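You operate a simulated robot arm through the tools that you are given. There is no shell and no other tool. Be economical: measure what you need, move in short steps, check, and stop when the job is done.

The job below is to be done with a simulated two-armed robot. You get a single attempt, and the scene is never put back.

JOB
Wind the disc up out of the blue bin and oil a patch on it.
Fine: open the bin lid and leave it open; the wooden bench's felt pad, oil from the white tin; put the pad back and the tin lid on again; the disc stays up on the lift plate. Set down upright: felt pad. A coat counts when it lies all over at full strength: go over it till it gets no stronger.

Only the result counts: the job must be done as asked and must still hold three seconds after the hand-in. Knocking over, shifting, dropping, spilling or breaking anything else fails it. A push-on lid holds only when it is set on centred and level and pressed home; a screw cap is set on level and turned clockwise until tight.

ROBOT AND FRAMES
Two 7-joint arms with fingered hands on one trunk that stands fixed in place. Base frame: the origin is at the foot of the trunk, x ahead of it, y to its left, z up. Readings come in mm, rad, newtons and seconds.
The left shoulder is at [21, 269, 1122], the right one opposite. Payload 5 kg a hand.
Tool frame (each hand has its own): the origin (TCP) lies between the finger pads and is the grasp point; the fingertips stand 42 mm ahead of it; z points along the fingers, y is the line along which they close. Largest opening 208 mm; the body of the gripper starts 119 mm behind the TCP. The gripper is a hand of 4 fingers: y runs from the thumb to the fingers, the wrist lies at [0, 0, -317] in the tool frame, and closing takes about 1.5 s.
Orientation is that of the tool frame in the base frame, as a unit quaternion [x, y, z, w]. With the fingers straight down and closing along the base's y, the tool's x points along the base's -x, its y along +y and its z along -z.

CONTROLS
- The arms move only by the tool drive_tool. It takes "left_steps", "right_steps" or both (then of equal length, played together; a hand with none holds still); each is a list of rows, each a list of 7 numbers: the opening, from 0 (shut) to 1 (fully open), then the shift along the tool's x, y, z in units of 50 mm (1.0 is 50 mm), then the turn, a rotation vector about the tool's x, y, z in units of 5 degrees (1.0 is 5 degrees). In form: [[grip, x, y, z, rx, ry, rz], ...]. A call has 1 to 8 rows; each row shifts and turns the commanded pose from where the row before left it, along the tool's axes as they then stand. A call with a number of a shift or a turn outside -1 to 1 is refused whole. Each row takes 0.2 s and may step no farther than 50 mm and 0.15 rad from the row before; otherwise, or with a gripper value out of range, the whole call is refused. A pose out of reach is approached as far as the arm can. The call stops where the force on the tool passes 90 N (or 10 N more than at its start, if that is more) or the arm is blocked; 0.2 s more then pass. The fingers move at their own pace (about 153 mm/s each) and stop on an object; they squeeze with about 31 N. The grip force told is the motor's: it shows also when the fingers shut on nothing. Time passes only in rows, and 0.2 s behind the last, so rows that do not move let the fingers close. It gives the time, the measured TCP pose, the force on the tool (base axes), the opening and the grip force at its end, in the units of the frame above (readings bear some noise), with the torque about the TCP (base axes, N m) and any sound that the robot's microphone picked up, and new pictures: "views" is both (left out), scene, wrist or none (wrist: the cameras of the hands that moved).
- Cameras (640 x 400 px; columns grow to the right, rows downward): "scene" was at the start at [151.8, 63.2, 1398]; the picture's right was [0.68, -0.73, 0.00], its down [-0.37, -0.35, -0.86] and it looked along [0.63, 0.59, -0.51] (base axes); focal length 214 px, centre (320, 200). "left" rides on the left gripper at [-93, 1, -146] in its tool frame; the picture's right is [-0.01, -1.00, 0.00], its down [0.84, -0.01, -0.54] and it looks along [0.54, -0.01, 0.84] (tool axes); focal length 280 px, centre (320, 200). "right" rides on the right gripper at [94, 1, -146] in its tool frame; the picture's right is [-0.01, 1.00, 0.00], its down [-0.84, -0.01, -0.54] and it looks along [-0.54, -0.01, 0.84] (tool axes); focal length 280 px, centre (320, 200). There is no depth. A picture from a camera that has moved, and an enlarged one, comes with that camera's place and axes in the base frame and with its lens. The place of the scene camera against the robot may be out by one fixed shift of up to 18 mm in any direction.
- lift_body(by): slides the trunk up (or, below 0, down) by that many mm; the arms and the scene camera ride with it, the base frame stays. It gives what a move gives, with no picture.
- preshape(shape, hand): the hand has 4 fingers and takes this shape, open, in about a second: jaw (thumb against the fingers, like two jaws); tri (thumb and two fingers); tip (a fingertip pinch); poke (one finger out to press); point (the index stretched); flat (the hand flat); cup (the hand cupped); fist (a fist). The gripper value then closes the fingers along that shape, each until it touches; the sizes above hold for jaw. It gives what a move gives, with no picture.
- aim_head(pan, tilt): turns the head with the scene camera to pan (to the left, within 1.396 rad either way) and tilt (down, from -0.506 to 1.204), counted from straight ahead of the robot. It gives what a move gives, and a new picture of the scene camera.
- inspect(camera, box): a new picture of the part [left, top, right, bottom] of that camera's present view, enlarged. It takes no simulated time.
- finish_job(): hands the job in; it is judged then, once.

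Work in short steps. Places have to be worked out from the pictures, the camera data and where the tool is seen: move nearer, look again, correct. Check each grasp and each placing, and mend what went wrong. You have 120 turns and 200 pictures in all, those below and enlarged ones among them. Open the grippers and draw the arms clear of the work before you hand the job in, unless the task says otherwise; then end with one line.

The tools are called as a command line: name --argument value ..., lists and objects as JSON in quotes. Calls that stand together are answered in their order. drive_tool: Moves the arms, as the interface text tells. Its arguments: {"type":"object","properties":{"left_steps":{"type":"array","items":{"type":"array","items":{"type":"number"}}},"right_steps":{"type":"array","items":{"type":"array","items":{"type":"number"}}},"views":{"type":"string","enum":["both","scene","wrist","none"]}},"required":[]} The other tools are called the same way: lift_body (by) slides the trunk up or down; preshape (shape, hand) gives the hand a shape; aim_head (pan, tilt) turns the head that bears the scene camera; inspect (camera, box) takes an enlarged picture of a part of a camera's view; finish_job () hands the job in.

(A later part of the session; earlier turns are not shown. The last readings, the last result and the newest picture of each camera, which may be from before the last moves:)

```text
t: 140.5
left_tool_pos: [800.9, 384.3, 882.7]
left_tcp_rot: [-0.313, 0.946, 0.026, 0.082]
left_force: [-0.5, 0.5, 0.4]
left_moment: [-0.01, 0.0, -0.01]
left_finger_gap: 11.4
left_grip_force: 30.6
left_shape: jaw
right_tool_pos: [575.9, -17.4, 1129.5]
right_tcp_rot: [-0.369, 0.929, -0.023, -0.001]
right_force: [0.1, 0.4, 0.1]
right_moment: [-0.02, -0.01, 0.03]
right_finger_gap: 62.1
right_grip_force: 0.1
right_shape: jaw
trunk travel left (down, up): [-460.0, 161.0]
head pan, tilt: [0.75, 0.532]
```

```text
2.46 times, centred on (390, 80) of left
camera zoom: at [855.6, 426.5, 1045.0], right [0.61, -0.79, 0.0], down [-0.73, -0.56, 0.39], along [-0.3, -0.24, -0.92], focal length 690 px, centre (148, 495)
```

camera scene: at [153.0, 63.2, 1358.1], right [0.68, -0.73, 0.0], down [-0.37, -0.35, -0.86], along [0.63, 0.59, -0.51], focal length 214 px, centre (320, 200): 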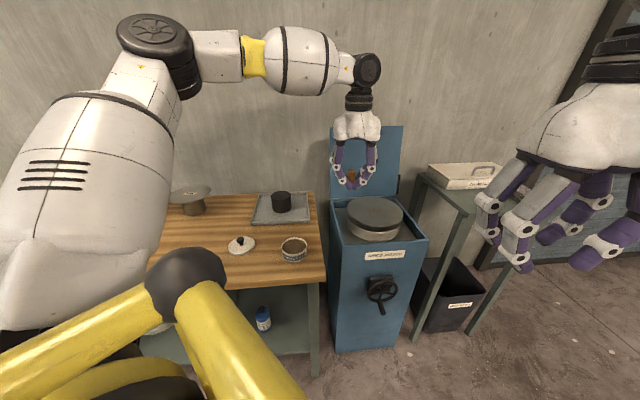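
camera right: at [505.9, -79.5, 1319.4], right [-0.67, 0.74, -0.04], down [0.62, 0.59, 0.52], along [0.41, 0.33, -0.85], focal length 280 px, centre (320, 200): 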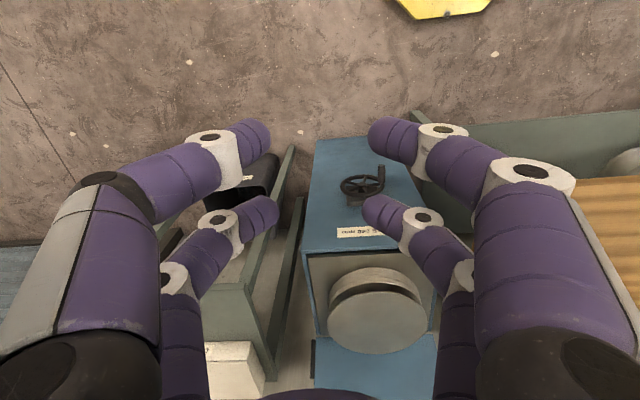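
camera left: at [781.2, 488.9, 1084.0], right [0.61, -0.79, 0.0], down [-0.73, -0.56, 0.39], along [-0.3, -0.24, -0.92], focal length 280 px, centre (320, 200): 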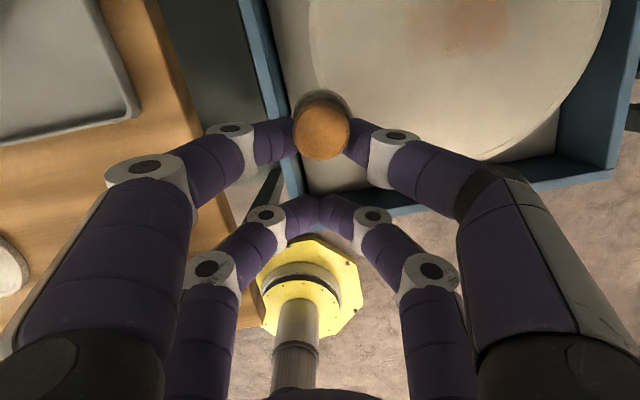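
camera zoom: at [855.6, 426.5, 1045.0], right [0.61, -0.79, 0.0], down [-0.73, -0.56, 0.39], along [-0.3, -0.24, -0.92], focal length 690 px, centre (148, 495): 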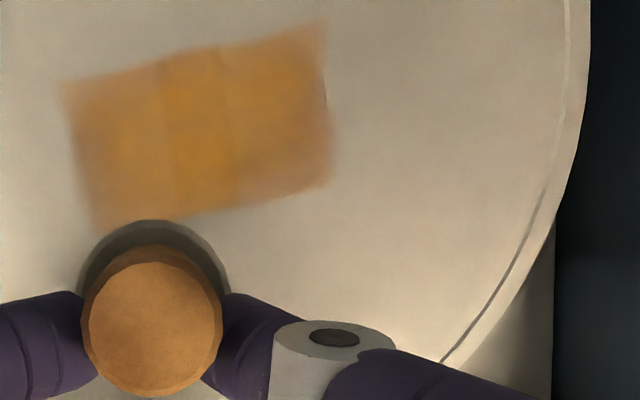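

Much stronger; the edges lag behind the middle. One more full pass with overshoot past every edge, slightly lower, both ways.

drive_tool --left_steps '[[0, -0.46, 0.516, 0.08, 0, 0, 0], [0, 0.115, 0, 0.66, 0, 0, 0], [0, -0.479, 0.116, 0.085, 0, 0, 0], [0, -0.479, 0.116, 0.085, 0, 0, 0], [0, -0.072, -0.31, 0.013, 0, 0, 0], [0, 0.479, -0.116, -0.085, 0, 0, 0], [0, 0.479, -0.116, -0.085, 0, 0, 0], [0, -0.072, -0.31, 0.013, 0, 0, 0]]' --views "none"

drive_tool --left_steps '[[0, -0.479, 0.116, 0.085, 0, 0, 0], [0, -0.479, 0.116, 0.085, 0, 0, 0], [0, -0.02, -0.31, 0.02, 0, 0, 0], [0, 0.479, -0.116, -0.08, 0, 0, 0], [0, 0.479, -0.116, -0.08, 0, 0, 0], [0, -0.072, -0.31, 0.015, 0, 0, 0], [0, -0.45, 0.116, 0.09, 0, 0, 0], [0, -0.4, 0.116, 0.09, 0, 0, 0]]' --views "none"

drive_tool --left_steps '[[0, 0.05, -0.3, 0.02, 0, 0, 0], [0, 0.42, -0.1, -0.07, 0, 0, 0], [0, 0.42, -0.1, -0.07, 0, 0, 0], [0, 0.036, 0.155, -0.005, 0, 0, 0], [0, -0.43, 0.1, 0.085, 0, 0, 0], [0, -0.43, 0.1, 0.085, 0, 0, 0], [0, 0.072, 0.31, -0.01, 0, 0, 0], [0, 0.45, -0.116, -0.08, 0, 0, 0]]' --views "none"

drive_tool --left_steps '[[0, 0.45, -0.116, -0.08, 0, 0, 0], [0, 0.072, 0.31, -0.01, 0, 0, 0], [0, -0.46, 0.116, 0.085, 0, 0, 0], [0, -0.46, 0.116, 0.085, 0, 0, 0], [0, 0.072, 0.31, -0.01, 0, 0, 0], [0, 0.46, -0.116, -0.08, 0, 0, 0], [0, 0.46, -0.116, -0.08, 0, 0, 0], [0, 0.072, 0.31, -0.01, 0, 0, 0]]' --views "none"

drive_tool --left_steps '[[0, -0.46, 0.116, 0.085, 0, 0, 0], [0, -0.46, 0.116, 0.085, 0, 0, 0], [0, 0, 0, -0.8, 0, 0, 0], [0, 0.95, 0.0, 0, 0, 0, 0], [0, 0.6, -0.3, 0, 0, 0, 0]]' --views "none"

inspect --camera "left" --box '[260, 0, 520, 160]'

```text
t: 142.3
left_tool_pos: [829.7, 398.3, 846.8]
left_tcp_rot: [-0.312, 0.946, 0.027, 0.08]
left_force: [-1.4, 0.7, -1.2]
left_moment: [-0.08, 0.06, -0.01]
left_finger_gap: 11.2
left_grip_force: 31.2
left_shape: jaw
right_tool_pos: [576.6, -16.9, 1129.7]
right_tcp_rot: [-0.368, 0.929, -0.023, -0.004]
right_force: [0.3, 0.7, -0.3]
right_moment: [0.02, 0.02, -0.03]
right_finger_gap: 62.2
right_grip_force: 0.1
right_shape: jaw
trunk travel left (down, up): [-460.0, 161.0]
head pan, tilt: [0.75, 0.532]
```

```text
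t: 144.1
left_tool_pos: [881.0, 411.4, 840.7]
left_tcp_rot: [-0.313, 0.946, 0.026, 0.081]
left_force: [-0.4, -0.4, 1.0]
left_moment: [0.0, -0.02, -0.04]
left_finger_gap: 11.7
left_grip_force: 31.1
left_shape: jaw
right_tool_pos: [576.2, -16.4, 1130.1]
right_tcp_rot: [-0.368, 0.929, -0.022, -0.002]
right_force: [-0.9, 0.0, -0.4]
right_moment: [0.0, 0.01, -0.01]
right_finger_gap: 62.2
right_grip_force: 0.1
right_shape: jaw
trunk travel left (down, up): [-460.0, 161.0]
head pan, tilt: [0.75, 0.532]
```

```text
t: 145.9
left_tool_pos: [852.6, 398.8, 841.4]
left_tcp_rot: [-0.313, 0.946, 0.027, 0.082]
left_force: [0.2, -0.5, -1.1]
left_moment: [0.03, 0.01, 0.01]
left_finger_gap: 11.2
left_grip_force: 31.7
left_shape: jaw
left hand out of reach, approached as far as the arm can: row 1
right_tool_pos: [575.6, -17.8, 1129.7]
right_tcp_rot: [-0.368, 0.93, -0.022, -0.002]
right_force: [0.3, -0.3, 0.1]
right_moment: [0.08, 0.03, 0.0]
right_finger_gap: 61.9
right_grip_force: 0.1
right_shape: jaw
trunk travel left (down, up): [-460.0, 161.0]
head pan, tilt: [0.75, 0.532]
```

```text
t: 147.7
left_tool_pos: [797.5, 414.5, 842.5]
left_tcp_rot: [-0.314, 0.946, 0.027, 0.08]
left_force: [-1.0, 0.3, -0.4]
left_moment: [-0.04, 0.01, -0.04]
left_finger_gap: 11.4
left_grip_force: 31.3
left_shape: jaw
right_tool_pos: [575.4, -17.2, 1130.5]
right_tcp_rot: [-0.368, 0.93, -0.023, -0.001]
right_force: [-0.8, -0.1, -1.0]
right_moment: [0.01, -0.04, 0.02]
right_finger_gap: 62.2
right_grip_force: 0.1
right_shape: jaw
trunk travel left (down, up): [-460.0, 161.0]
head pan, tilt: [0.75, 0.532]
```

```text
t: 148.9
left_tool_pos: [770.7, 388.4, 868.8]
left_tcp_rot: [-0.312, 0.946, 0.027, 0.082]
left_force: [-0.2, -0.1, 0.3]
left_moment: [0.04, 0.04, 0.02]
left_finger_gap: 11.4
left_grip_force: 30.8
left_shape: jaw
right_tool_pos: [576.2, -16.6, 1129.8]
right_tcp_rot: [-0.368, 0.929, -0.023, -0.002]
right_force: [-0.4, 0.0, 0.0]
right_moment: [0.07, 0.04, -0.02]
right_finger_gap: 62.4
right_grip_force: 0.0
right_shape: jaw
trunk travel left (down, up): [-460.0, 161.0]
head pan, tilt: [0.75, 0.532]
```

```text
2.46 times, centred on (390, 80) of left
camera zoom: at [825.2, 430.0, 1030.1], right [0.61, -0.79, 0.0], down [-0.73, -0.56, 0.39], along [-0.3, -0.24, -0.92], focal length 690 px, centre (148, 495)
```

zoom: 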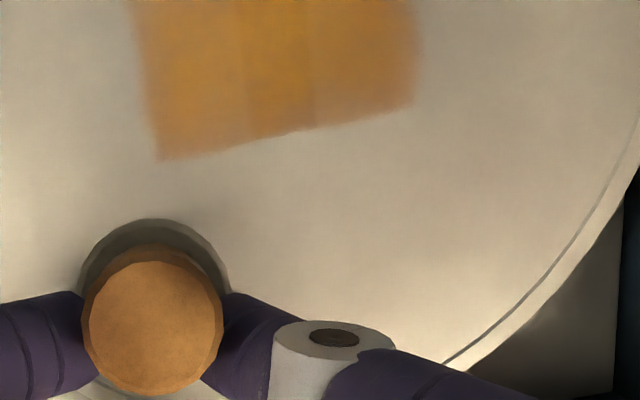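

Nearly uniform now; the right side is slightly lighter. One more complete pass, starting from the right.

drive_tool --left_steps '[[0, -0.617, -0.694, 0.109, 0, 0, 0], [0, -0.617, -0.694, 0.109, 0, 0, 0], [0, 0.106, 0, 0.63, 0, 0, 0], [0, -0.46, 0.116, 0.085, 0, 0, 0], [0, -0.46, 0.116, 0.085, 0, 0, 0], [0, 0.46, -0.116, -0.08, 0, 0, 0], [0, 0.46, -0.116, -0.08, 0, 0, 0], [0, 0.072, 0.31, -0.01, 0, 0, 0]]' --views "none"

drive_tool --left_steps '[[0, -0.46, 0.116, 0.087, 0, 0, 0], [0, -0.46, 0.116, 0.087, 0, 0, 0], [0, 0.46, -0.116, -0.08, 0, 0, 0], [0, 0.46, -0.116, -0.08, 0, 0, 0], [0, 0.072, 0.31, -0.01, 0, 0, 0], [0, -0.46, 0.116, 0.085, 0, 0, 0], [0, -0.46, 0.116, 0.085, 0, 0, 0], [0, 0.072, 0.31, -0.01, 0, 0, 0]]' --views "none"

drive_tool --left_steps '[[0, 0.46, -0.116, -0.08, 0, 0, 0], [0, 0.46, -0.116, -0.08, 0, 0, 0], [0, 0.072, 0.31, -0.01, 0, 0, 0], [0, -0.46, 0.116, 0.085, 0, 0, 0], [0, -0.46, 0.116, 0.085, 0, 0, 0], [0, 0.072, 0.31, -0.01, 0, 0, 0], [0, 0.46, -0.116, -0.08, 0, 0, 0], [0, 0.46, -0.116, -0.08, 0, 0, 0]]' --views "none"

drive_tool --left_steps '[[0, -0.18, -0.7, 0.034, 0, 0, 0], [0, -0.18, -0.7, 0.034, 0, 0, 0], [0, -0.2, 0.05, 0.04, 0, 0, 0], [0, 0.18, 0.7, -0.03, 0, 0, 0], [0, 0.18, 0.7, -0.03, 0, 0, 0], [0, -0.2, 0.05, 0.04, 0, 0, 0], [0, -0.18, -0.7, 0.034, 0, 0, 0], [0, -0.18, -0.7, 0.034, 0, 0, 0]]' --views "none"

drive_tool --left_steps '[[0, -0.2, 0.05, 0.04, 0, 0, 0], [0, 0.18, 0.7, -0.03, 0, 0, 0], [0, 0.18, 0.7, -0.03, 0, 0, 0], [0, -0.1, 0, -0.9, 0, 0, 0], [0, 0.8, 0.3, -0.3, 0, 0, 0], [0, 0.8, 0.3, -0.1, 0, 0, 0]]' --views "none"

inspect --camera "left" --box '[260, 0, 520, 160]'

inspect --camera "scene" --box '[345, 190, 425, 250]'

```text
t: 150.7
left_tool_pos: [839.9, 385.9, 836.1]
left_tcp_rot: [-0.312, 0.946, 0.027, 0.081]
left_force: [0.3, 0.1, -0.7]
left_moment: [-0.03, 0.03, 0.02]
left_finger_gap: 11.5
left_grip_force: 31.1
left_shape: jaw
left hand out of reach, approached as far as the arm can: row 4, 5
right_tool_pos: [576.0, -17.2, 1129.7]
right_tcp_rot: [-0.369, 0.929, -0.023, -0.002]
right_force: [-0.1, 1.2, -0.9]
right_moment: [0.0, -0.03, -0.01]
right_finger_gap: 62.2
right_grip_force: 0.1
right_shape: jaw
trunk travel left (down, up): [-460.0, 161.0]
head pan, tilt: [0.75, 0.532]
```

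```text
t: 152.5
left_tool_pos: [849.8, 444.0, 834.9]
left_tcp_rot: [-0.312, 0.946, 0.026, 0.081]
left_force: [0.3, -0.3, -0.8]
left_moment: [-0.02, 0.0, -0.01]
left_finger_gap: 11.4
left_grip_force: 31.4
left_shape: jaw
right_tool_pos: [576.0, -17.0, 1131.0]
right_tcp_rot: [-0.368, 0.93, -0.023, -0.002]
right_force: [-0.1, 0.2, 0.9]
right_moment: [0.0, -0.05, -0.02]
right_finger_gap: 62.4
right_grip_force: 0.1
right_shape: jaw
trunk travel left (down, up): [-460.0, 161.0]
head pan, tilt: [0.75, 0.532]
```

```text
t: 154.3
left_tool_pos: [794.2, 426.7, 833.7]
left_tcp_rot: [-0.313, 0.946, 0.027, 0.081]
left_force: [-0.3, 0.2, 0.0]
left_moment: [0.03, 0.02, 0.0]
left_finger_gap: 11.5
left_grip_force: 30.9
left_shape: jaw
right_tool_pos: [576.3, -17.2, 1129.2]
right_tcp_rot: [-0.368, 0.929, -0.023, -0.002]
right_force: [0.0, 0.1, 0.5]
right_moment: [0.02, 0.01, 0.05]
right_finger_gap: 62.3
right_grip_force: 0.1
right_shape: jaw
trunk travel left (down, up): [-460.0, 161.0]
head pan, tilt: [0.75, 0.532]
```

```text
t: 156.1
left_tool_pos: [860.1, 401.3, 832.6]
left_tcp_rot: [-0.313, 0.946, 0.028, 0.08]
left_force: [0.0, 0.5, -0.5]
left_moment: [0.01, -0.01, -0.01]
left_finger_gap: 11.3
left_grip_force: 31.2
left_shape: jaw
right_tool_pos: [576.1, -17.5, 1129.5]
right_tcp_rot: [-0.369, 0.929, -0.022, -0.002]
right_force: [0.5, 0.2, 0.4]
right_moment: [0.08, 0.01, -0.03]
right_finger_gap: 62.6
right_grip_force: 0.0
right_shape: jaw
trunk travel left (down, up): [-460.0, 161.0]
head pan, tilt: [0.75, 0.532]
```

```text
t: 157.5
left_tool_pos: [725.0, 425.3, 885.9]
left_tcp_rot: [-0.313, 0.946, 0.027, 0.082]
left_force: [0.2, -0.3, 0.3]
left_moment: [0.04, -0.03, 0.02]
left_finger_gap: 11.1
left_grip_force: 31.2
left_shape: jaw
right_tool_pos: [576.5, -18.2, 1130.5]
right_tcp_rot: [-0.368, 0.929, -0.024, -0.002]
right_force: [-0.4, -0.9, 0.2]
right_moment: [0.04, -0.02, 0.02]
right_finger_gap: 62.4
right_grip_force: 0.2
right_shape: jaw
trunk travel left (down, up): [-460.0, 161.0]
head pan, tilt: [0.75, 0.532]
```

```text
2.46 times, centred on (390, 80) of left
camera zoom: at [779.6, 466.5, 1046.8], right [0.61, -0.79, 0.0], down [-0.73, -0.56, 0.39], along [-0.31, -0.24, -0.92], focal length 690 px, centre (148, 495)
```

zoom: 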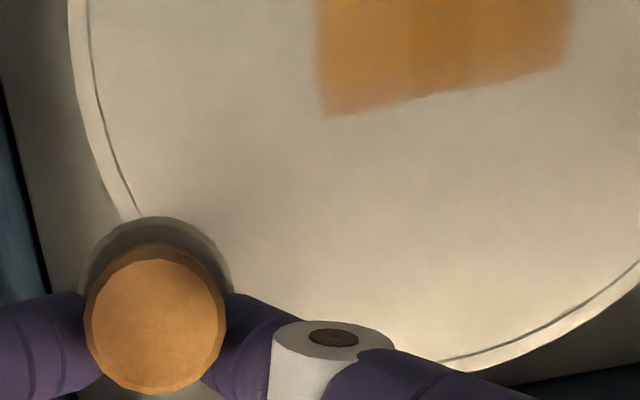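

```text
6.67 times, centred on (385, 220) of scene
camera zoom: at [153.9, 62.8, 1357.9], right [0.68, -0.73, 0.0], down [-0.37, -0.35, -0.86], along [0.63, 0.59, -0.51], focal length 1430 px, centre (-113, 67)
```

zoom: 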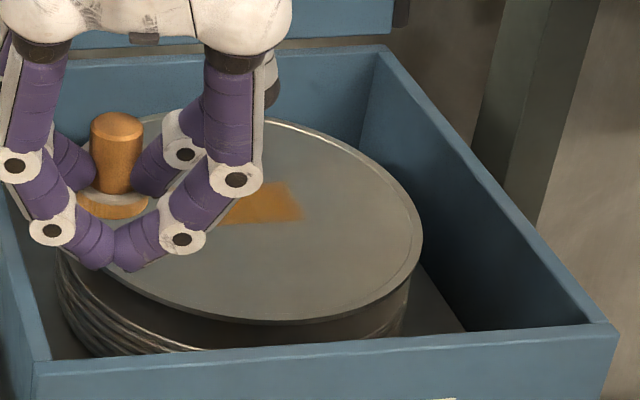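

Patch looks almost even. I'll do a final pass on the right third, reaching for its far corner.

drive_tool --left_steps '[[0, -0.507, -0.82, 0.09, 0, 0, 0], [0, -0.507, -0.82, 0.09, 0, 0, 0], [0, -0.48, -0.82, 0.085, 0, 0, 0], [0, 0.098, 0, 0.55, 0, 0, 0], [0, 0.1, 0, 0.57, 0, 0, 0], [0, -0.44, 0.15, 0.085, 0, 0, 0], [0, -0.44, 0.15, 0.085, 0, 0, 0], [0, -0.1, -0.15, 0.03, 0, 0, 0]]' --views "none"

drive_tool --left_steps '[[0, 0.44, -0.12, -0.07, 0, 0, 0], [0, 0.44, -0.12, -0.07, 0, 0, 0], [0, 0.05, 0.2, 0, 0, 0, 0], [0, -0.44, 0.13, 0.09, 0, 0, 0], [0, -0.44, 0.13, 0.09, 0, 0, 0], [0, 0.05, 0.2, 0, 0, 0, 0], [0, 0.44, -0.12, -0.07, 0, 0, 0], [0, 0.44, -0.12, -0.07, 0, 0, 0]]' --views "none"

drive_tool --left_steps '[[0, 0, 0, 0.02, 0, 0, 0], [0, -0.44, 0.12, 0.09, 0, 0, 0], [0, -0.44, 0.12, 0.09, 0, 0, 0], [0, 0.07, 0.6, 0, 0, 0, 0], [0, 0.44, -0.12, -0.07, 0, 0, 0], [0, 0.44, -0.12, -0.07, 0, 0, 0], [0, 0.1, 0, -0.95, 0, 0, 0], [0, 0.7, 0, -0.5, 0, 0, 0]]' --views "none"

inspect --camera "left" --box '[260, 0, 520, 160]'

```text
t: 159.3
left_tool_pos: [883.6, 410.9, 826.2]
left_tcp_rot: [-0.311, 0.946, 0.027, 0.083]
left_force: [-0.4, 0.7, 2.5]
left_moment: [0.04, 0.05, 0.06]
left_finger_gap: 11.2
left_grip_force: 30.8
left_shape: jaw
left hand out of reach, approached as far as the arm can: row 5, 8
right_tool_pos: [576.0, -17.4, 1130.7]
right_tcp_rot: [-0.368, 0.93, -0.022, -0.002]
right_force: [0.5, 0.8, -0.2]
right_moment: [0.0, 0.04, 0.05]
right_finger_gap: 62.4
right_grip_force: 0.0
right_shape: jaw
trunk travel left (down, up): [-460.0, 161.0]
head pan, tilt: [0.75, 0.532]
```

```text
t: 161.1
left_tool_pos: [838.0, 393.3, 825.6]
left_tcp_rot: [-0.312, 0.946, 0.027, 0.081]
left_force: [-0.2, -0.5, -0.8]
left_moment: [-0.03, 0.01, -0.02]
left_finger_gap: 11.4
left_grip_force: 30.9
left_shape: jaw
right_tool_pos: [576.0, -16.7, 1129.8]
right_tcp_rot: [-0.368, 0.929, -0.022, -0.003]
right_force: [0.1, 0.1, 0.0]
right_moment: [0.0, -0.03, 0.0]
right_finger_gap: 62.1
right_grip_force: 0.0
right_shape: jaw
trunk travel left (down, up): [-460.0, 161.0]
head pan, tilt: [0.75, 0.532]
```

```text
t: 162.9
left_tool_pos: [773.8, 384.3, 886.7]
left_tcp_rot: [-0.312, 0.946, 0.027, 0.082]
left_force: [-0.3, -0.9, -0.7]
left_moment: [0.06, -0.06, -0.02]
left_finger_gap: 11.3
left_grip_force: 30.8
left_shape: jaw
right_tool_pos: [577.2, -18.0, 1130.3]
right_tcp_rot: [-0.368, 0.929, -0.023, -0.002]
right_force: [-0.3, 0.6, 0.0]
right_moment: [0.06, -0.05, -0.01]
right_finger_gap: 62.3
right_grip_force: 0.0
right_shape: jaw
trunk travel left (down, up): [-460.0, 161.0]
head pan, tilt: [0.75, 0.532]
```

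```text
2.46 times, centred on (390, 80) of left
camera zoom: at [828.3, 425.0, 1049.1], right [0.61, -0.8, 0.0], down [-0.73, -0.56, 0.39], along [-0.31, -0.24, -0.92], focal length 690 px, centre (148, 495)
```

zoom: 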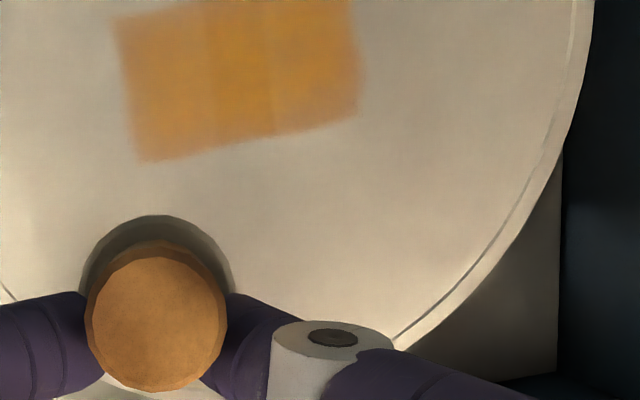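

Edges still a touch softer than the middle, so I'll go round the perimeter twice.

drive_tool --left_steps '[[0, -0.93, 0.15, 0.165, 0, 0, 0], [0, 0.111, 0, 0.64, 0, 0, 0], [0, 0.111, 0, 0.65, 0, 0, 0], [0, -0.46, 0.11, 0.085, 0, 0, 0], [0, -0.46, 0.11, 0.085, 0, 0, 0], [0, -0.158, -0.68, 0.03, 0, 0, 0], [0, -0.1, -0.68, 0.03, 0, 0, 0], [0, 0.44, -0.11, -0.07, 0, 0, 0]]' --views "none"

drive_tool --left_steps '[[0, 0.44, -0.11, -0.07, 0, 0, 0], [0, 0.158, 0.68, -0.025, 0, 0, 0], [0, 0.158, 0.68, -0.025, 0, 0, 0], [0, -0.46, 0.11, 0.087, 0, 0, 0], [0, -0.46, 0.11, 0.087, 0, 0, 0], [0, -0.158, -0.68, 0.03, 0, 0, 0], [0, -0.1, -0.68, 0.03, 0, 0, 0], [0, 0.44, -0.11, -0.07, 0, 0, 0]]' --views "none"

drive_tool --left_steps '[[0, 0.44, -0.11, -0.07, 0, 0, 0], [0, 0.158, 0.68, -0.025, 0, 0, 0], [0, 0.158, 0.68, -0.025, 0, 0, 0], [0, -0.2, -0.1, 0.035, 0, 0, 0], [0, -0.15, -0.65, 0.03, 0, 0, 0], [0, -0.15, -0.5, 0.03, 0, 0, 0], [0, 0.1, 0.3, -0.95, 0, 0, 0], [0, 0.8, 0.3, -0.4, 0, 0, 0]]' --views "none"

drive_tool --left_steps '[[0, 0.6, 0.7, -0.3, 0, 0, 0], [0, 0.6, 0.7, -0.3, 0, 0, 0], [0, 0.6, 0.7, -0.3, 0, 0, 0]]' --views "none"

inspect --camera "scene" --box '[360, 195, 420, 235]'

```text
t: 164.7
left_tool_pos: [868.7, 396.5, 820.1]
left_tcp_rot: [-0.312, 0.946, 0.027, 0.081]
left_force: [0.8, -0.4, -1.0]
left_moment: [0.04, 0.08, 0.05]
left_finger_gap: 11.3
left_grip_force: 30.9
left_shape: jaw
left hand out of reach, approached as far as the arm can: row 7
right_tool_pos: [575.9, -18.4, 1130.2]
right_tcp_rot: [-0.368, 0.929, -0.023, -0.002]
right_force: [0.2, -0.1, -0.1]
right_moment: [0.07, 0.04, -0.03]
right_finger_gap: 62.4
right_grip_force: 0.0
right_shape: jaw
trunk travel left (down, up): [-460.0, 161.0]
head pan, tilt: [0.75, 0.532]
```

```text
t: 166.5
left_tool_pos: [864.3, 397.6, 818.7]
left_tcp_rot: [-0.313, 0.946, 0.027, 0.082]
left_force: [-0.8, -1.1, -0.8]
left_moment: [0.0, 0.02, -0.01]
left_finger_gap: 11.2
left_grip_force: 30.8
left_shape: jaw
right_tool_pos: [576.4, -18.7, 1131.3]
right_tcp_rot: [-0.368, 0.93, -0.023, -0.002]
right_force: [0.5, 0.8, 0.5]
right_moment: [0.03, -0.06, 0.01]
right_finger_gap: 62.3
right_grip_force: 0.1
right_shape: jaw
trunk travel left (down, up): [-460.0, 161.0]
head pan, tilt: [0.75, 0.532]
```

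```text
t: 168.3
left_tool_pos: [790.8, 380.5, 872.9]
left_tcp_rot: [-0.312, 0.946, 0.028, 0.081]
left_force: [-0.3, -0.5, -1.1]
left_moment: [0.06, -0.03, 0.0]
left_finger_gap: 11.3
left_grip_force: 31.7
left_shape: jaw
right_tool_pos: [576.0, -17.4, 1130.6]
right_tcp_rot: [-0.369, 0.929, -0.022, -0.002]
right_force: [-1.2, 0.0, -0.1]
right_moment: [0.05, -0.05, -0.01]
right_finger_gap: 62.3
right_grip_force: 0.0
right_shape: jaw
trunk travel left (down, up): [-460.0, 161.0]
head pan, tilt: [0.75, 0.532]
```

```text
t: 169.1
left_tool_pos: [652.5, 403.6, 906.3]
left_tcp_rot: [-0.312, 0.946, 0.026, 0.082]
left_force: [-1.1, 0.0, 0.0]
left_moment: [0.0, -0.02, 0.07]
left_finger_gap: 11.2
left_grip_force: 30.9
left_shape: jaw
right_tool_pos: [575.3, -17.1, 1131.8]
right_tcp_rot: [-0.369, 0.929, -0.023, -0.002]
right_force: [-1.1, -0.2, 1.1]
right_moment: [-0.01, -0.12, -0.02]
right_finger_gap: 62.2
right_grip_force: 0.1
right_shape: jaw
trunk travel left (down, up): [-460.0, 161.0]
head pan, tilt: [0.75, 0.532]
```

```text
10.00 times, centred on (390, 215) of scene
camera zoom: at [153.5, 63.3, 1358.0], right [0.68, -0.73, 0.0], down [-0.37, -0.35, -0.86], along [0.63, 0.59, -0.51], focal length 2145 px, centre (-380, 50)
```

zoom: 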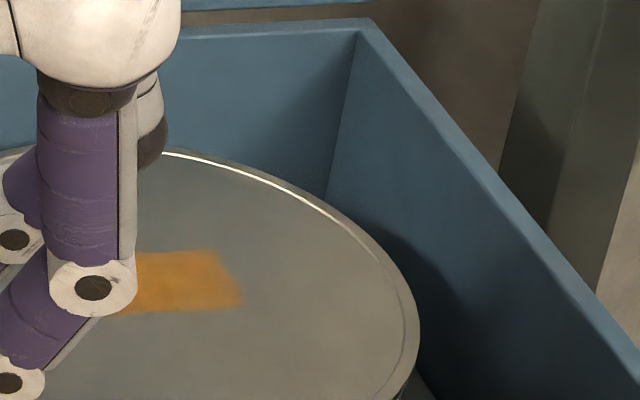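

The patch is now even bright orange with crisp edges. Now return the pad: raise, carry to its place, and yaw back 40° about the vertical.

drive_tool --left_steps '[[0, -0.139, 0, -0.788, 0, 0, 0], [0, -0.1, 0, -0.5, 0, 0, 0], [0, -0.242, 0.897, 0.043, 0, 0, 0], [0, -0.242, 0.897, 0.043, 0, 0, 0], [0, -0.242, 0.897, 0.043, 0, 0, 0], [0, -0.242, 0.897, 0.043, 0, 0, 0], [0, -0.242, 0.897, 0.043, 0, 0, 0], [0, -0.242, 0.897, 0.043, 0, 0, 0]]' --views "none"

drive_tool --left_steps '[[0, -0.242, 0.897, 0.043, 0, 0, 0], [0, -0.242, 0.897, 0.043, 0, 0, 0], [0, -0.242, 0.897, 0.043, 0, 0, 0], [0, -0.242, 0.897, 0.043, 0, 0, 0]]' --views "none"

drive_tool --left_steps '[[0, 0, 0, 0, -0.174, 0, -0.985], [0, 0, 0, 0, -0.174, 0, -0.985], [0, 0, 0, 0, -0.174, 0, -0.985], [0, 0, 0, 0, -0.174, 0, -0.985], [0, 0, 0, 0, -0.174, 0, -0.985], [0, 0, 0, 0, -0.174, 0, -0.985], [0, 0, 0, 0, -0.174, 0, -0.985], [0, 0, 0, 0, -0.174, 0, -0.985]]' --views "wrist"

inspect --camera "scene" --box '[200, 140, 300, 230]'

```text
t: 170.9
left_tool_pos: [550.5, 670.4, 970.4]
left_tcp_rot: [-0.312, 0.946, 0.027, 0.081]
left_force: [-1.0, 0.8, 0.1]
left_moment: [-0.06, -0.03, 0.03]
left_finger_gap: 10.8
left_grip_force: 31.2
left_shape: jaw
right_tool_pos: [574.9, -15.4, 1130.0]
right_tcp_rot: [-0.369, 0.929, -0.023, -0.001]
right_force: [-0.8, 0.9, 0.6]
right_moment: [-0.13, -0.11, 0.02]
right_finger_gap: 62.5
right_grip_force: 0.0
right_shape: jaw
trunk travel left (down, up): [-460.0, 161.0]
head pan, tilt: [0.75, 0.532]
```

```text
t: 171.9
left_tool_pos: [486.5, 842.0, 971.7]
left_tcp_rot: [-0.311, 0.946, 0.026, 0.081]
left_force: [0.0, 0.5, 0.0]
left_moment: [-0.02, -0.02, 0.0]
left_finger_gap: 11.0
left_grip_force: 31.8
left_shape: jaw
right_tool_pos: [576.1, -17.4, 1130.5]
right_tcp_rot: [-0.369, 0.929, -0.024, -0.002]
right_force: [0.1, 0.1, 0.3]
right_moment: [-0.05, -0.08, 0.01]
right_finger_gap: 62.2
right_grip_force: 0.0
right_shape: jaw
trunk travel left (down, up): [-460.0, 161.0]
head pan, tilt: [0.75, 0.532]
```

```text
t: 173.7
left_tool_pos: [485.2, 842.5, 972.8]
left_tcp_rot: [-0.618, 0.782, 0.054, 0.068]
left_force: [-0.1, 0.5, 0.3]
left_moment: [-0.03, 0.0, 0.03]
left_finger_gap: 10.8
left_grip_force: 32.1
left_shape: jaw
right_tool_pos: [575.7, -18.0, 1129.1]
right_tcp_rot: [-0.369, 0.929, -0.022, -0.002]
right_force: [-0.8, 0.4, -0.6]
right_moment: [0.02, -0.01, 0.01]
right_finger_gap: 62.4
right_grip_force: 0.0
right_shape: jaw
trunk travel left (down, up): [-460.0, 161.0]
head pan, tilt: [0.75, 0.532]
camera left: at [500.8, 906.8, 1134.2], right [0.98, -0.22, 0.0], down [-0.2, -0.9, 0.39], along [-0.08, -0.38, -0.92], focal length 280 px, centre (320, 200)
```

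left: 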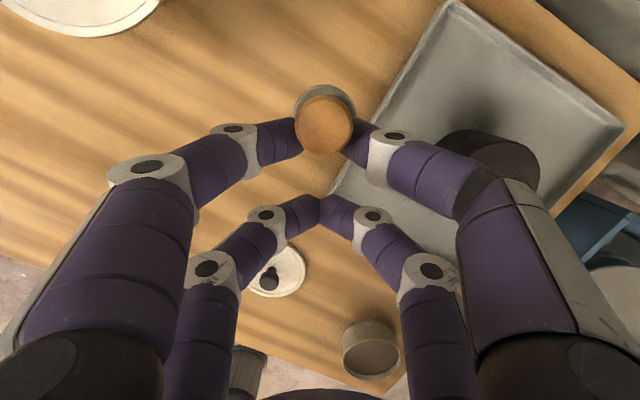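

```text
4.44 times, centred on (250, 185) of scene
camera zoom: at [154.4, 63.2, 1357.6], right [0.68, -0.73, 0.0], down [-0.37, -0.35, -0.86], along [0.63, 0.59, -0.51], focal length 953 px, centre (631, 267)
```

zoom: 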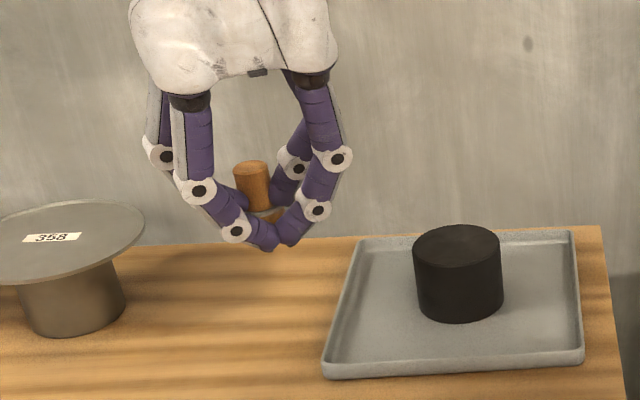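

Moving over the pad's original spot and lowering to just above the bench.

drive_tool --left_steps '[[0, -0.64, 0.53, 0.113, 0, 0, 0], [0, 0.117, 0, 0.67, 0, 0, 0], [0, 0.117, 0, 0.67, 0, 0, 0], [0, 0.117, 0, 0.67, 0, 0, 0], [0, 0, 0, 0, 0, 0, 0]]' --views "wrist"

inspect --camera "scene" --box '[210, 170, 280, 230]'

```text
t: 174.9
left_tool_pos: [468.7, 877.5, 867.7]
left_tcp_rot: [-0.617, 0.782, 0.054, 0.067]
left_force: [-0.1, -0.2, -0.2]
left_moment: [-0.03, 0.06, 0.0]
left_finger_gap: 11.0
left_grip_force: 30.7
left_shape: jaw
right_tool_pos: [576.3, -16.1, 1129.4]
right_tcp_rot: [-0.369, 0.929, -0.023, -0.002]
right_force: [0.4, -0.6, 0.2]
right_moment: [0.0, 0.03, -0.01]
right_finger_gap: 62.4
right_grip_force: 0.1
right_shape: jaw
trunk travel left (down, up): [-460.0, 161.0]
head pan, tilt: [0.75, 0.532]
camera left: at [484.6, 943.0, 1031.1], right [0.98, -0.22, 0.0], down [-0.2, -0.9, 0.39], along [-0.08, -0.38, -0.92], focal length 280 px, centre (320, 200)
```

left: 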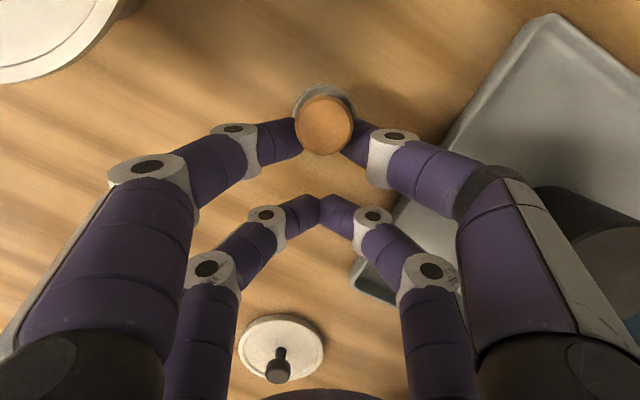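

```text
6.67 times, centred on (245, 200) of scene
camera zoom: at [154.5, 63.1, 1357.8], right [0.68, -0.73, 0.0], down [-0.37, -0.35, -0.86], along [0.63, 0.59, -0.51], focal length 1430 px, centre (820, 200)
```

zoom: 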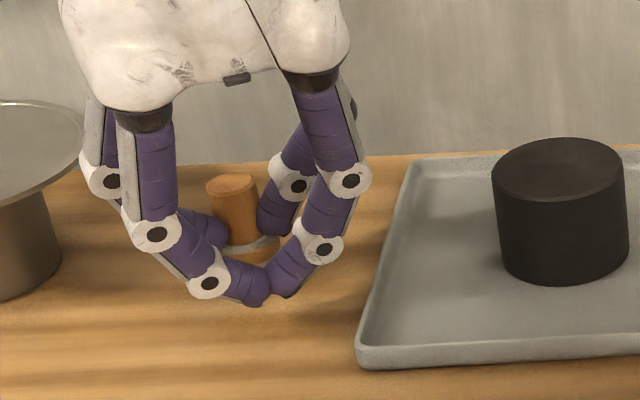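

Looks right. Feeling downward in small steps.

drive_tool --left_steps '[[0, 0.021, 0, 0.118, 0, 0, 0], [0, 0.021, 0, 0.118, 0, 0, 0], [0, 0, 0, 0, 0, 0, 0]]' --views "none"

drive_tool --left_steps '[[0, 0.017, 0, 0.1, 0, 0, 0], [0, 0, 0, 0, 0, 0, 0]]' --views "none"

drive_tool --left_steps '[[0, 0.014, 0, 0.08, 0, 0, 0], [0, 0, 0, 0, 0, 0, 0]]' --views "none"

inspect --camera "scene" --box '[210, 170, 280, 230]'

```text
t: 175.7
left_tool_pos: [467.6, 876.4, 856.6]
left_tcp_rot: [-0.616, 0.783, 0.054, 0.067]
left_force: [0.5, 0.2, -0.3]
left_moment: [0.0, 0.0, 0.03]
left_finger_gap: 10.9
left_grip_force: 31.0
left_shape: jaw
right_tool_pos: [575.9, -17.2, 1129.4]
right_tcp_rot: [-0.369, 0.929, -0.023, -0.003]
right_force: [-0.4, -0.2, 0.1]
right_moment: [-0.01, 0.02, -0.03]
right_finger_gap: 62.3
right_grip_force: 0.0
right_shape: jaw
trunk travel left (down, up): [-460.0, 161.0]
head pan, tilt: [0.75, 0.532]
```

```text
t: 176.3
left_tool_pos: [466.6, 878.9, 852.5]
left_tcp_rot: [-0.617, 0.782, 0.054, 0.067]
left_force: [-0.3, 0.0, -0.7]
left_moment: [0.02, 0.03, 0.02]
left_finger_gap: 11.0
left_grip_force: 30.7
left_shape: jaw
right_tool_pos: [576.0, -18.0, 1129.7]
right_tcp_rot: [-0.368, 0.93, -0.022, -0.002]
right_force: [0.3, -0.6, -0.4]
right_moment: [0.02, 0.01, -0.01]
right_finger_gap: 62.4
right_grip_force: 0.1
right_shape: jaw
trunk travel left (down, up): [-460.0, 161.0]
head pan, tilt: [0.75, 0.532]
```

```text
t: 176.9
left_tool_pos: [465.6, 878.1, 849.4]
left_tcp_rot: [-0.616, 0.782, 0.054, 0.069]
left_force: [-0.2, 2.2, 13.2]
left_moment: [-0.37, 0.08, -0.01]
left_finger_gap: 11.2
left_grip_force: 30.8
left_shape: jaw
right_tool_pos: [577.0, -17.8, 1129.5]
right_tcp_rot: [-0.368, 0.929, -0.022, -0.002]
right_force: [-0.5, -0.2, 1.1]
right_moment: [-0.03, 0.01, -0.01]
right_finger_gap: 62.3
right_grip_force: 0.0
right_shape: jaw
trunk travel left (down, up): [-460.0, 161.0]
head pan, tilt: [0.75, 0.532]
```

```text
6.67 times, centred on (245, 200) of scene
camera zoom: at [153.9, 62.5, 1357.9], right [0.68, -0.73, 0.0], down [-0.37, -0.35, -0.86], along [0.63, 0.59, -0.51], focal length 1430 px, centre (820, 200)
```

zoom: 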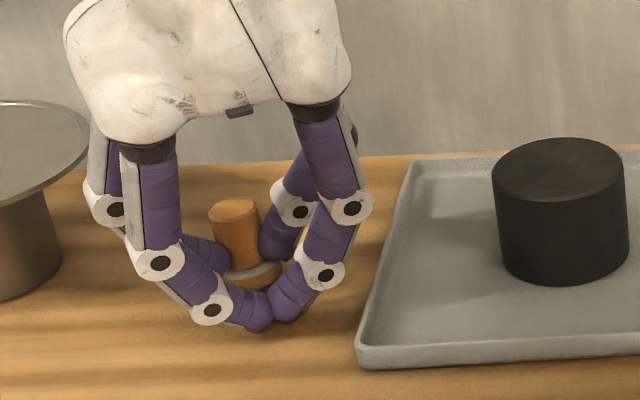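

The rear fingertips touched the bench first, so the pad is at most a few mm up. I'll ease off, open, and retract along the hand's axis.

drive_tool --left_steps '[[0, -0.003, 0, -0.02, 0, 0, 0], [0.1, 0, 0, 0, 0, 0, 0], [0.25, 0, 0, 0, 0, 0, 0], [0.25, 0, 0, 0, 0, 0, 0], [0.25, -0.1, 0, -0.5, 0, 0, 0], [0.25, -0.15, 0, -0.85, 0, 0, 0], [0.25, -0.15, 0, -0.85, 0, 0, 0]]' --views "wrist"

inspect --camera "scene" --box '[210, 170, 280, 230]'

```text
t: 178.5
left_tool_pos: [466.4, 879.6, 966.2]
left_tcp_rot: [-0.617, 0.782, 0.055, 0.066]
left_force: [0.0, -0.6, 0.0]
left_moment: [0.09, 0.0, -0.01]
left_finger_gap: 51.5
left_grip_force: 0.0
left_shape: jaw
right_tool_pos: [575.2, -17.5, 1129.7]
right_tcp_rot: [-0.369, 0.929, -0.023, -0.002]
right_force: [-0.4, -1.1, -0.7]
right_moment: [0.16, -0.02, 0.0]
right_finger_gap: 62.0
right_grip_force: 0.0
right_shape: jaw
trunk travel left (down, up): [-460.0, 161.0]
head pan, tilt: [0.75, 0.532]
camera left: at [483.2, 944.4, 1128.0], right [0.98, -0.22, 0.0], down [-0.2, -0.9, 0.39], along [-0.08, -0.38, -0.92], focal length 280 px, centre (320, 200)
```

left: 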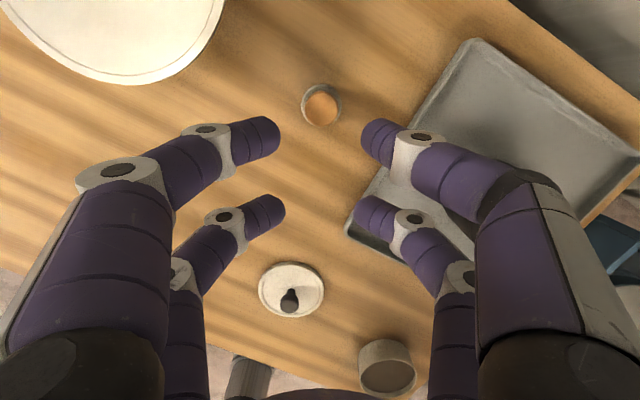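

```text
6.67 times, centred on (245, 200) of scene
camera zoom: at [153.9, 62.4, 1357.8], right [0.68, -0.73, 0.0], down [-0.37, -0.35, -0.86], along [0.63, 0.59, -0.51], focal length 1430 px, centre (820, 200)
```

zoom: 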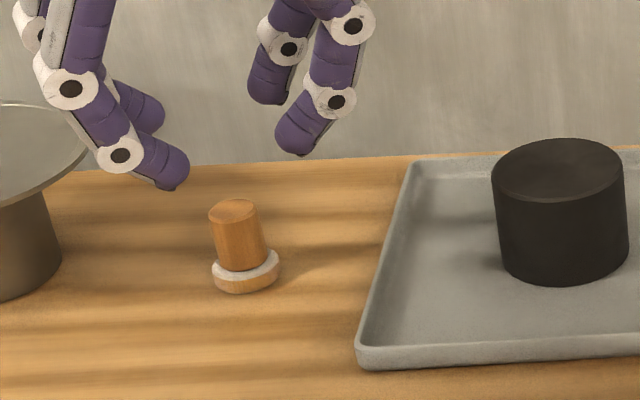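

Pad is upright in its place. Now the lid: I'll un-tilt and yaw the hand back, and move over the lid.

drive_tool --left_steps '[[0.35, 0, 0, -0.3, 0, 1, 0], [0.35, 0, 0, -0.3, 0, 1, 0], [0.35, 0.5, 0, 0, 0, 0, 1], [0.35, 0.5, 0, 0, 0, 0, 1], [0.35, 0, 0, 0, 0, 0, 1], [0.35, 0, 0, 0, 0, 0, 1], [0.35, 0, 0, 0, 0, 0, 1], [0.35, 0, 0, 0, 0, 0, 1]]' --views "none"

drive_tool --left_steps '[[0.35, 0, 0, 0, 0, 0, 1], [0.35, 0, 0, 0, 0, 0, 1], [0.35, 0.6, -0.4, 0.2, 0, 0, 0], [0.35, 0.6, -0.4, 0.2, 0, 0, 0], [0.35, 0.6, -0.4, 0.2, 0, 0, 0], [0.35, 0.6, -0.4, 0.2, 0, 0, 0]]' --views "wrist"

```text
t: 180.3
left_tool_pos: [450.5, 827.3, 989.8]
left_tcp_rot: [-0.395, 0.919, 0.001, -0.001]
left_force: [0.3, -0.4, 0.3]
left_moment: [-0.02, 0.01, 0.04]
left_finger_gap: 72.4
left_grip_force: 0.2
left_shape: jaw
right_tool_pos: [575.6, -17.9, 1130.0]
right_tcp_rot: [-0.369, 0.929, -0.023, -0.003]
right_force: [0.8, 0.3, 0.1]
right_moment: [-0.03, 0.03, -0.02]
right_finger_gap: 62.3
right_grip_force: 0.1
right_shape: jaw
trunk travel left (down, up): [-460.0, 161.0]
head pan, tilt: [0.75, 0.532]
```

```text
t: 181.7
left_tool_pos: [400.4, 693.3, 950.9]
left_tcp_rot: [-0.314, 0.949, -0.001, 0.0]
left_force: [-0.6, 0.6, 0.7]
left_moment: [0.03, -0.02, -0.01]
left_finger_gap: 72.7
left_grip_force: 0.1
left_shape: jaw
right_tool_pos: [576.3, -17.4, 1130.0]
right_tcp_rot: [-0.368, 0.929, -0.023, -0.003]
right_force: [-0.6, 0.6, -0.6]
right_moment: [0.02, 0.02, 0.0]
right_finger_gap: 62.0
right_grip_force: 0.1
right_shape: jaw
trunk travel left (down, up): [-460.0, 161.0]
head pan, tilt: [0.75, 0.532]
camera left: at [477.0, 751.0, 1098.9], right [0.61, -0.79, 0.0], down [-0.67, -0.51, 0.54], along [-0.43, -0.33, -0.84], focal length 280 px, centre (320, 200)
```

left: 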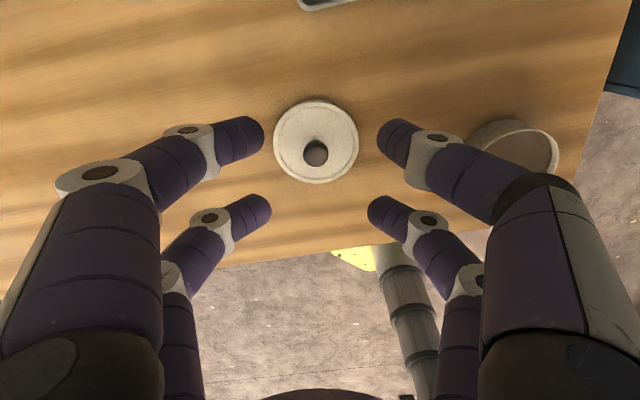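

Aligning over the knob, lowering to the earlier grip height, and closing.

drive_tool --left_steps '[[0.35, 0.9, 0.12, 0, 0, 0, 0], [0.35, 0, 0, 0.9, 0, 0, 0], [0.35, 0, 0, 0.9, 0, 0, 0], [0.35, 0, 0, 0.15, 0, 0, 0], [0, 0, 0, 0, 0, 0, 0], [0, 0, 0, 0, 0, 0, 0], [0, 0, 0, 0, 0, 0, 0], [0, 0, 0, 0, 0, 0, 0]]' --views "wrist"

drive_tool --left_steps '[[0, 0, 0, -0.3, 0, 0, 0], [0, 0, 0, -0.9, 0, 0, 0], [0, 0, 0, -0.9, 0, 0, 0]]' --views "wrist"

```text
t: 183.5
left_tool_pos: [361.8, 669.4, 854.3]
left_tcp_rot: [-0.313, 0.95, 0.0, -0.002]
left_force: [0.2, -0.6, 3.4]
left_moment: [-0.06, 0.03, -0.01]
left_finger_gap: 18.5
left_grip_force: 31.4
left_shape: jaw
right_tool_pos: [574.9, -17.6, 1130.5]
right_tcp_rot: [-0.368, 0.93, -0.023, -0.002]
right_force: [0.0, -0.3, -0.2]
right_moment: [0.0, -0.01, 0.02]
right_finger_gap: 62.5
right_grip_force: 0.1
right_shape: jaw
trunk travel left (down, up): [-460.0, 161.0]
head pan, tilt: [0.75, 0.532]
camera left: at [438.7, 727.2, 1001.9], right [0.61, -0.79, 0.0], down [-0.67, -0.51, 0.54], along [-0.43, -0.33, -0.84], focal length 280 px, centre (320, 200)
```

left: 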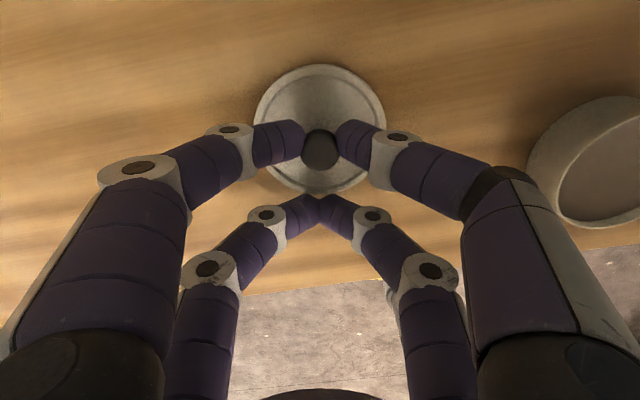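

```text
t: 184.3
left_tool_pos: [362.0, 670.9, 957.2]
left_tcp_rot: [-0.313, 0.95, 0.0, -0.001]
left_force: [-0.8, -0.4, 0.1]
left_moment: [0.0, -0.01, -0.01]
left_finger_gap: 18.4
left_grip_force: 30.9
left_shape: jaw
right_tool_pos: [576.0, -17.9, 1130.6]
right_tcp_rot: [-0.368, 0.929, -0.022, -0.003]
right_force: [-1.0, 0.2, -0.4]
right_moment: [0.06, -0.06, 0.0]
right_finger_gap: 62.3
right_grip_force: 0.0
right_shape: jaw
trunk travel left (down, up): [-460.0, 161.0]
head pan, tilt: [0.75, 0.532]
camera left: at [438.3, 727.3, 1104.4], right [0.61, -0.8, 0.0], down [-0.67, -0.51, 0.54], along [-0.43, -0.33, -0.84], focal length 280 px, centre (320, 200)
```

left: 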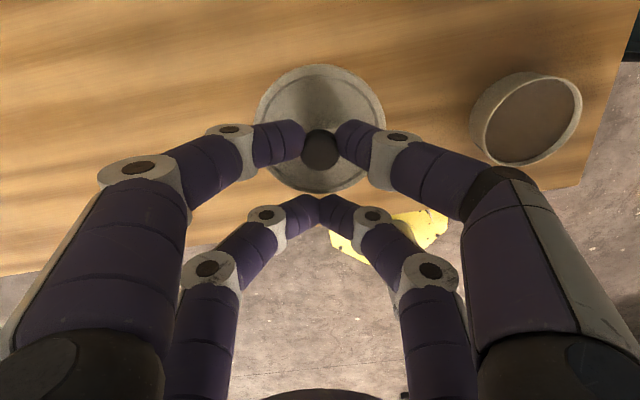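

Lid held level, with the knob about 4 mm nearer in the hand than at first; I'll allow for that. Carrying it over the tin.

drive_tool --left_steps '[[0, 0.05, -0.817, 0, 0, 0, 0], [0, 0.05, -0.817, 0, 0, 0, 0], [0, 0.05, -0.817, 0, 0, 0, 0], [0, 0.05, -0.817, 0, 0, 0, 0], [0, 0.05, -0.817, 0, 0, 0, 0], [0, 0, 0, 0.9, 0, 0, 0], [0, 0, 0, 0, 0, 0, 0]]' --views "wrist"

inspect --camera "scene" --box '[250, 180, 340, 270]'

```text
t: 185.9
left_tool_pos: [475.8, 499.3, 912.7]
left_tcp_rot: [-0.312, 0.95, -0.001, -0.001]
left_force: [-0.1, 0.1, -0.7]
left_moment: [0.02, 0.15, 0.0]
left_finger_gap: 18.1
left_grip_force: 31.3
left_shape: jaw
right_tool_pos: [577.1, -19.5, 1130.5]
right_tcp_rot: [-0.368, 0.93, -0.022, -0.002]
right_force: [-0.1, -0.7, -0.1]
right_moment: [0.08, 0.09, 0.0]
right_finger_gap: 62.5
right_grip_force: 0.0
right_shape: jaw
trunk travel left (down, up): [-460.0, 161.0]
head pan, tilt: [0.75, 0.532]
camera left: at [551.6, 555.3, 1061.3], right [0.61, -0.8, 0.0], down [-0.67, -0.51, 0.54], along [-0.43, -0.33, -0.84], focal length 280 px, centre (320, 200)
```

left: 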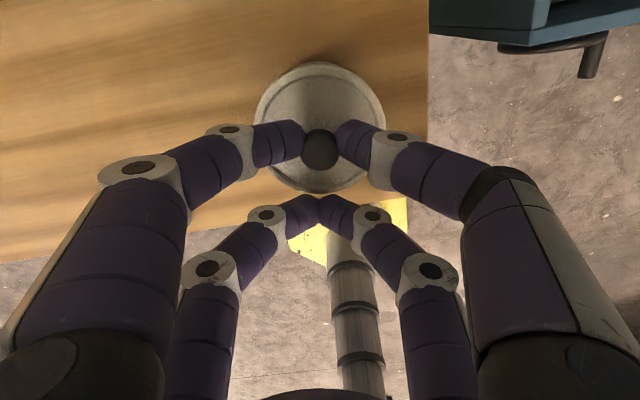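

```text
4.44 times, centred on (295, 225) of scene
camera zoom: at [155.0, 62.8, 1357.7], right [0.68, -0.73, 0.0], down [-0.37, -0.35, -0.86], along [0.63, 0.59, -0.51], focal length 953 px, centre (431, 89)
```

zoom: 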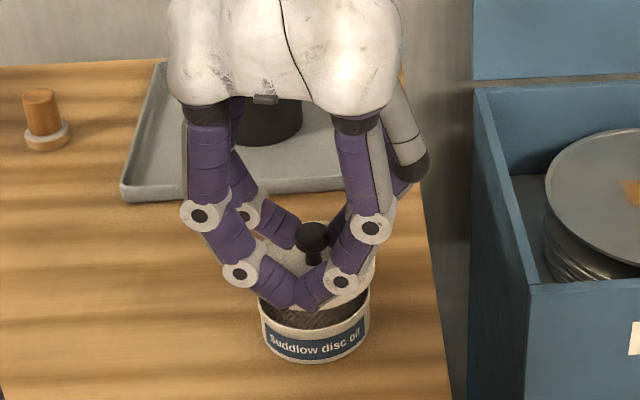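

Aligned over the tin. Lowering and pressing on.

drive_tool --left_steps '[[0, 0.03, 0.02, 0.3, 0, 0, 0], [0, 0, 0, 0.2, 0, 0, 0], [0, 0, 0, 0.06, 0, 0, 0], [0, 0, 0, 0, 0, 0, 0]]' --views "none"

drive_tool --left_steps '[[0, 0, 0, 0.08, 0, 0, 0], [0, 0, 0, 0.08, 0, 0, 0], [0, 0, 0, 0.0, 0, 0, 0]]' --views "wrist"

inspect --camera "scene" --box '[260, 200, 340, 270]'

```text
t: 186.9
left_tool_pos: [471.5, 499.3, 886.1]
left_tcp_rot: [-0.312, 0.95, 0.0, -0.001]
left_force: [-0.1, -0.9, 0.6]
left_moment: [0.01, 0.0, -0.01]
left_finger_gap: 18.3
left_grip_force: 30.8
left_shape: jaw
right_tool_pos: [574.8, -17.8, 1130.4]
right_tcp_rot: [-0.368, 0.93, -0.023, -0.002]
right_force: [0.1, -0.3, 0.2]
right_moment: [0.02, -0.06, 0.03]
right_finger_gap: 61.8
right_grip_force: 0.1
right_shape: jaw
trunk travel left (down, up): [-460.0, 161.0]
head pan, tilt: [0.75, 0.532]
```

```text
t: 187.7
left_tool_pos: [471.9, 498.3, 883.0]
left_tcp_rot: [-0.314, 0.95, 0.0, 0.003]
left_force: [0.9, 7.7, 81.2]
left_moment: [-0.3, 0.86, -0.03]
left_finger_gap: 20.2
left_grip_force: 31.4
left_shape: jaw
right_tool_pos: [573.9, -19.1, 1130.7]
right_tcp_rot: [-0.368, 0.929, -0.023, -0.001]
right_force: [-0.3, 0.2, 0.6]
right_moment: [-0.01, 0.0, -0.01]
right_finger_gap: 62.3
right_grip_force: 0.1
right_shape: jaw
trunk travel left (down, up): [-460.0, 161.0]
head pan, tilt: [0.75, 0.532]
camera left: at [546.9, 554.7, 1032.4], right [0.61, -0.79, 0.0], down [-0.67, -0.51, 0.53], along [-0.42, -0.33, -0.85], focal length 280 px, centre (320, 200)
```

left: 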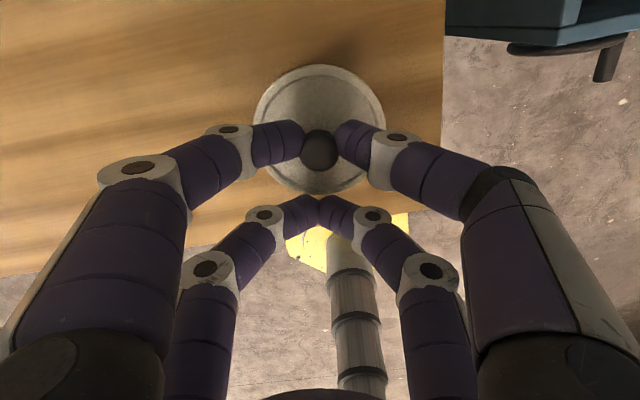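

```text
5.71 times, centred on (300, 235) of scene
camera zoom: at [151.8, 61.0, 1358.8], right [0.68, -0.73, 0.0], down [-0.37, -0.35, -0.86], along [0.63, 0.59, -0.51], focal length 1226 px, centre (434, 0)
```

zoom: 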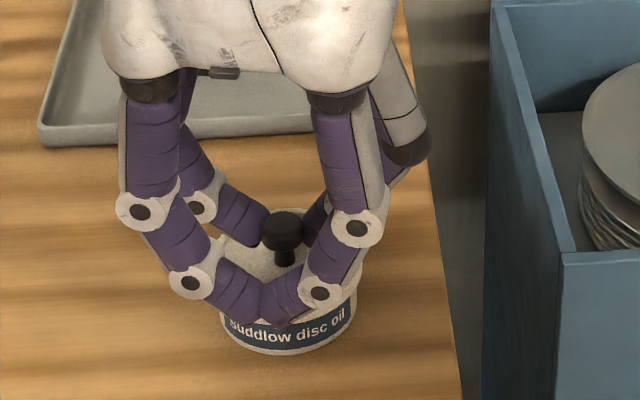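

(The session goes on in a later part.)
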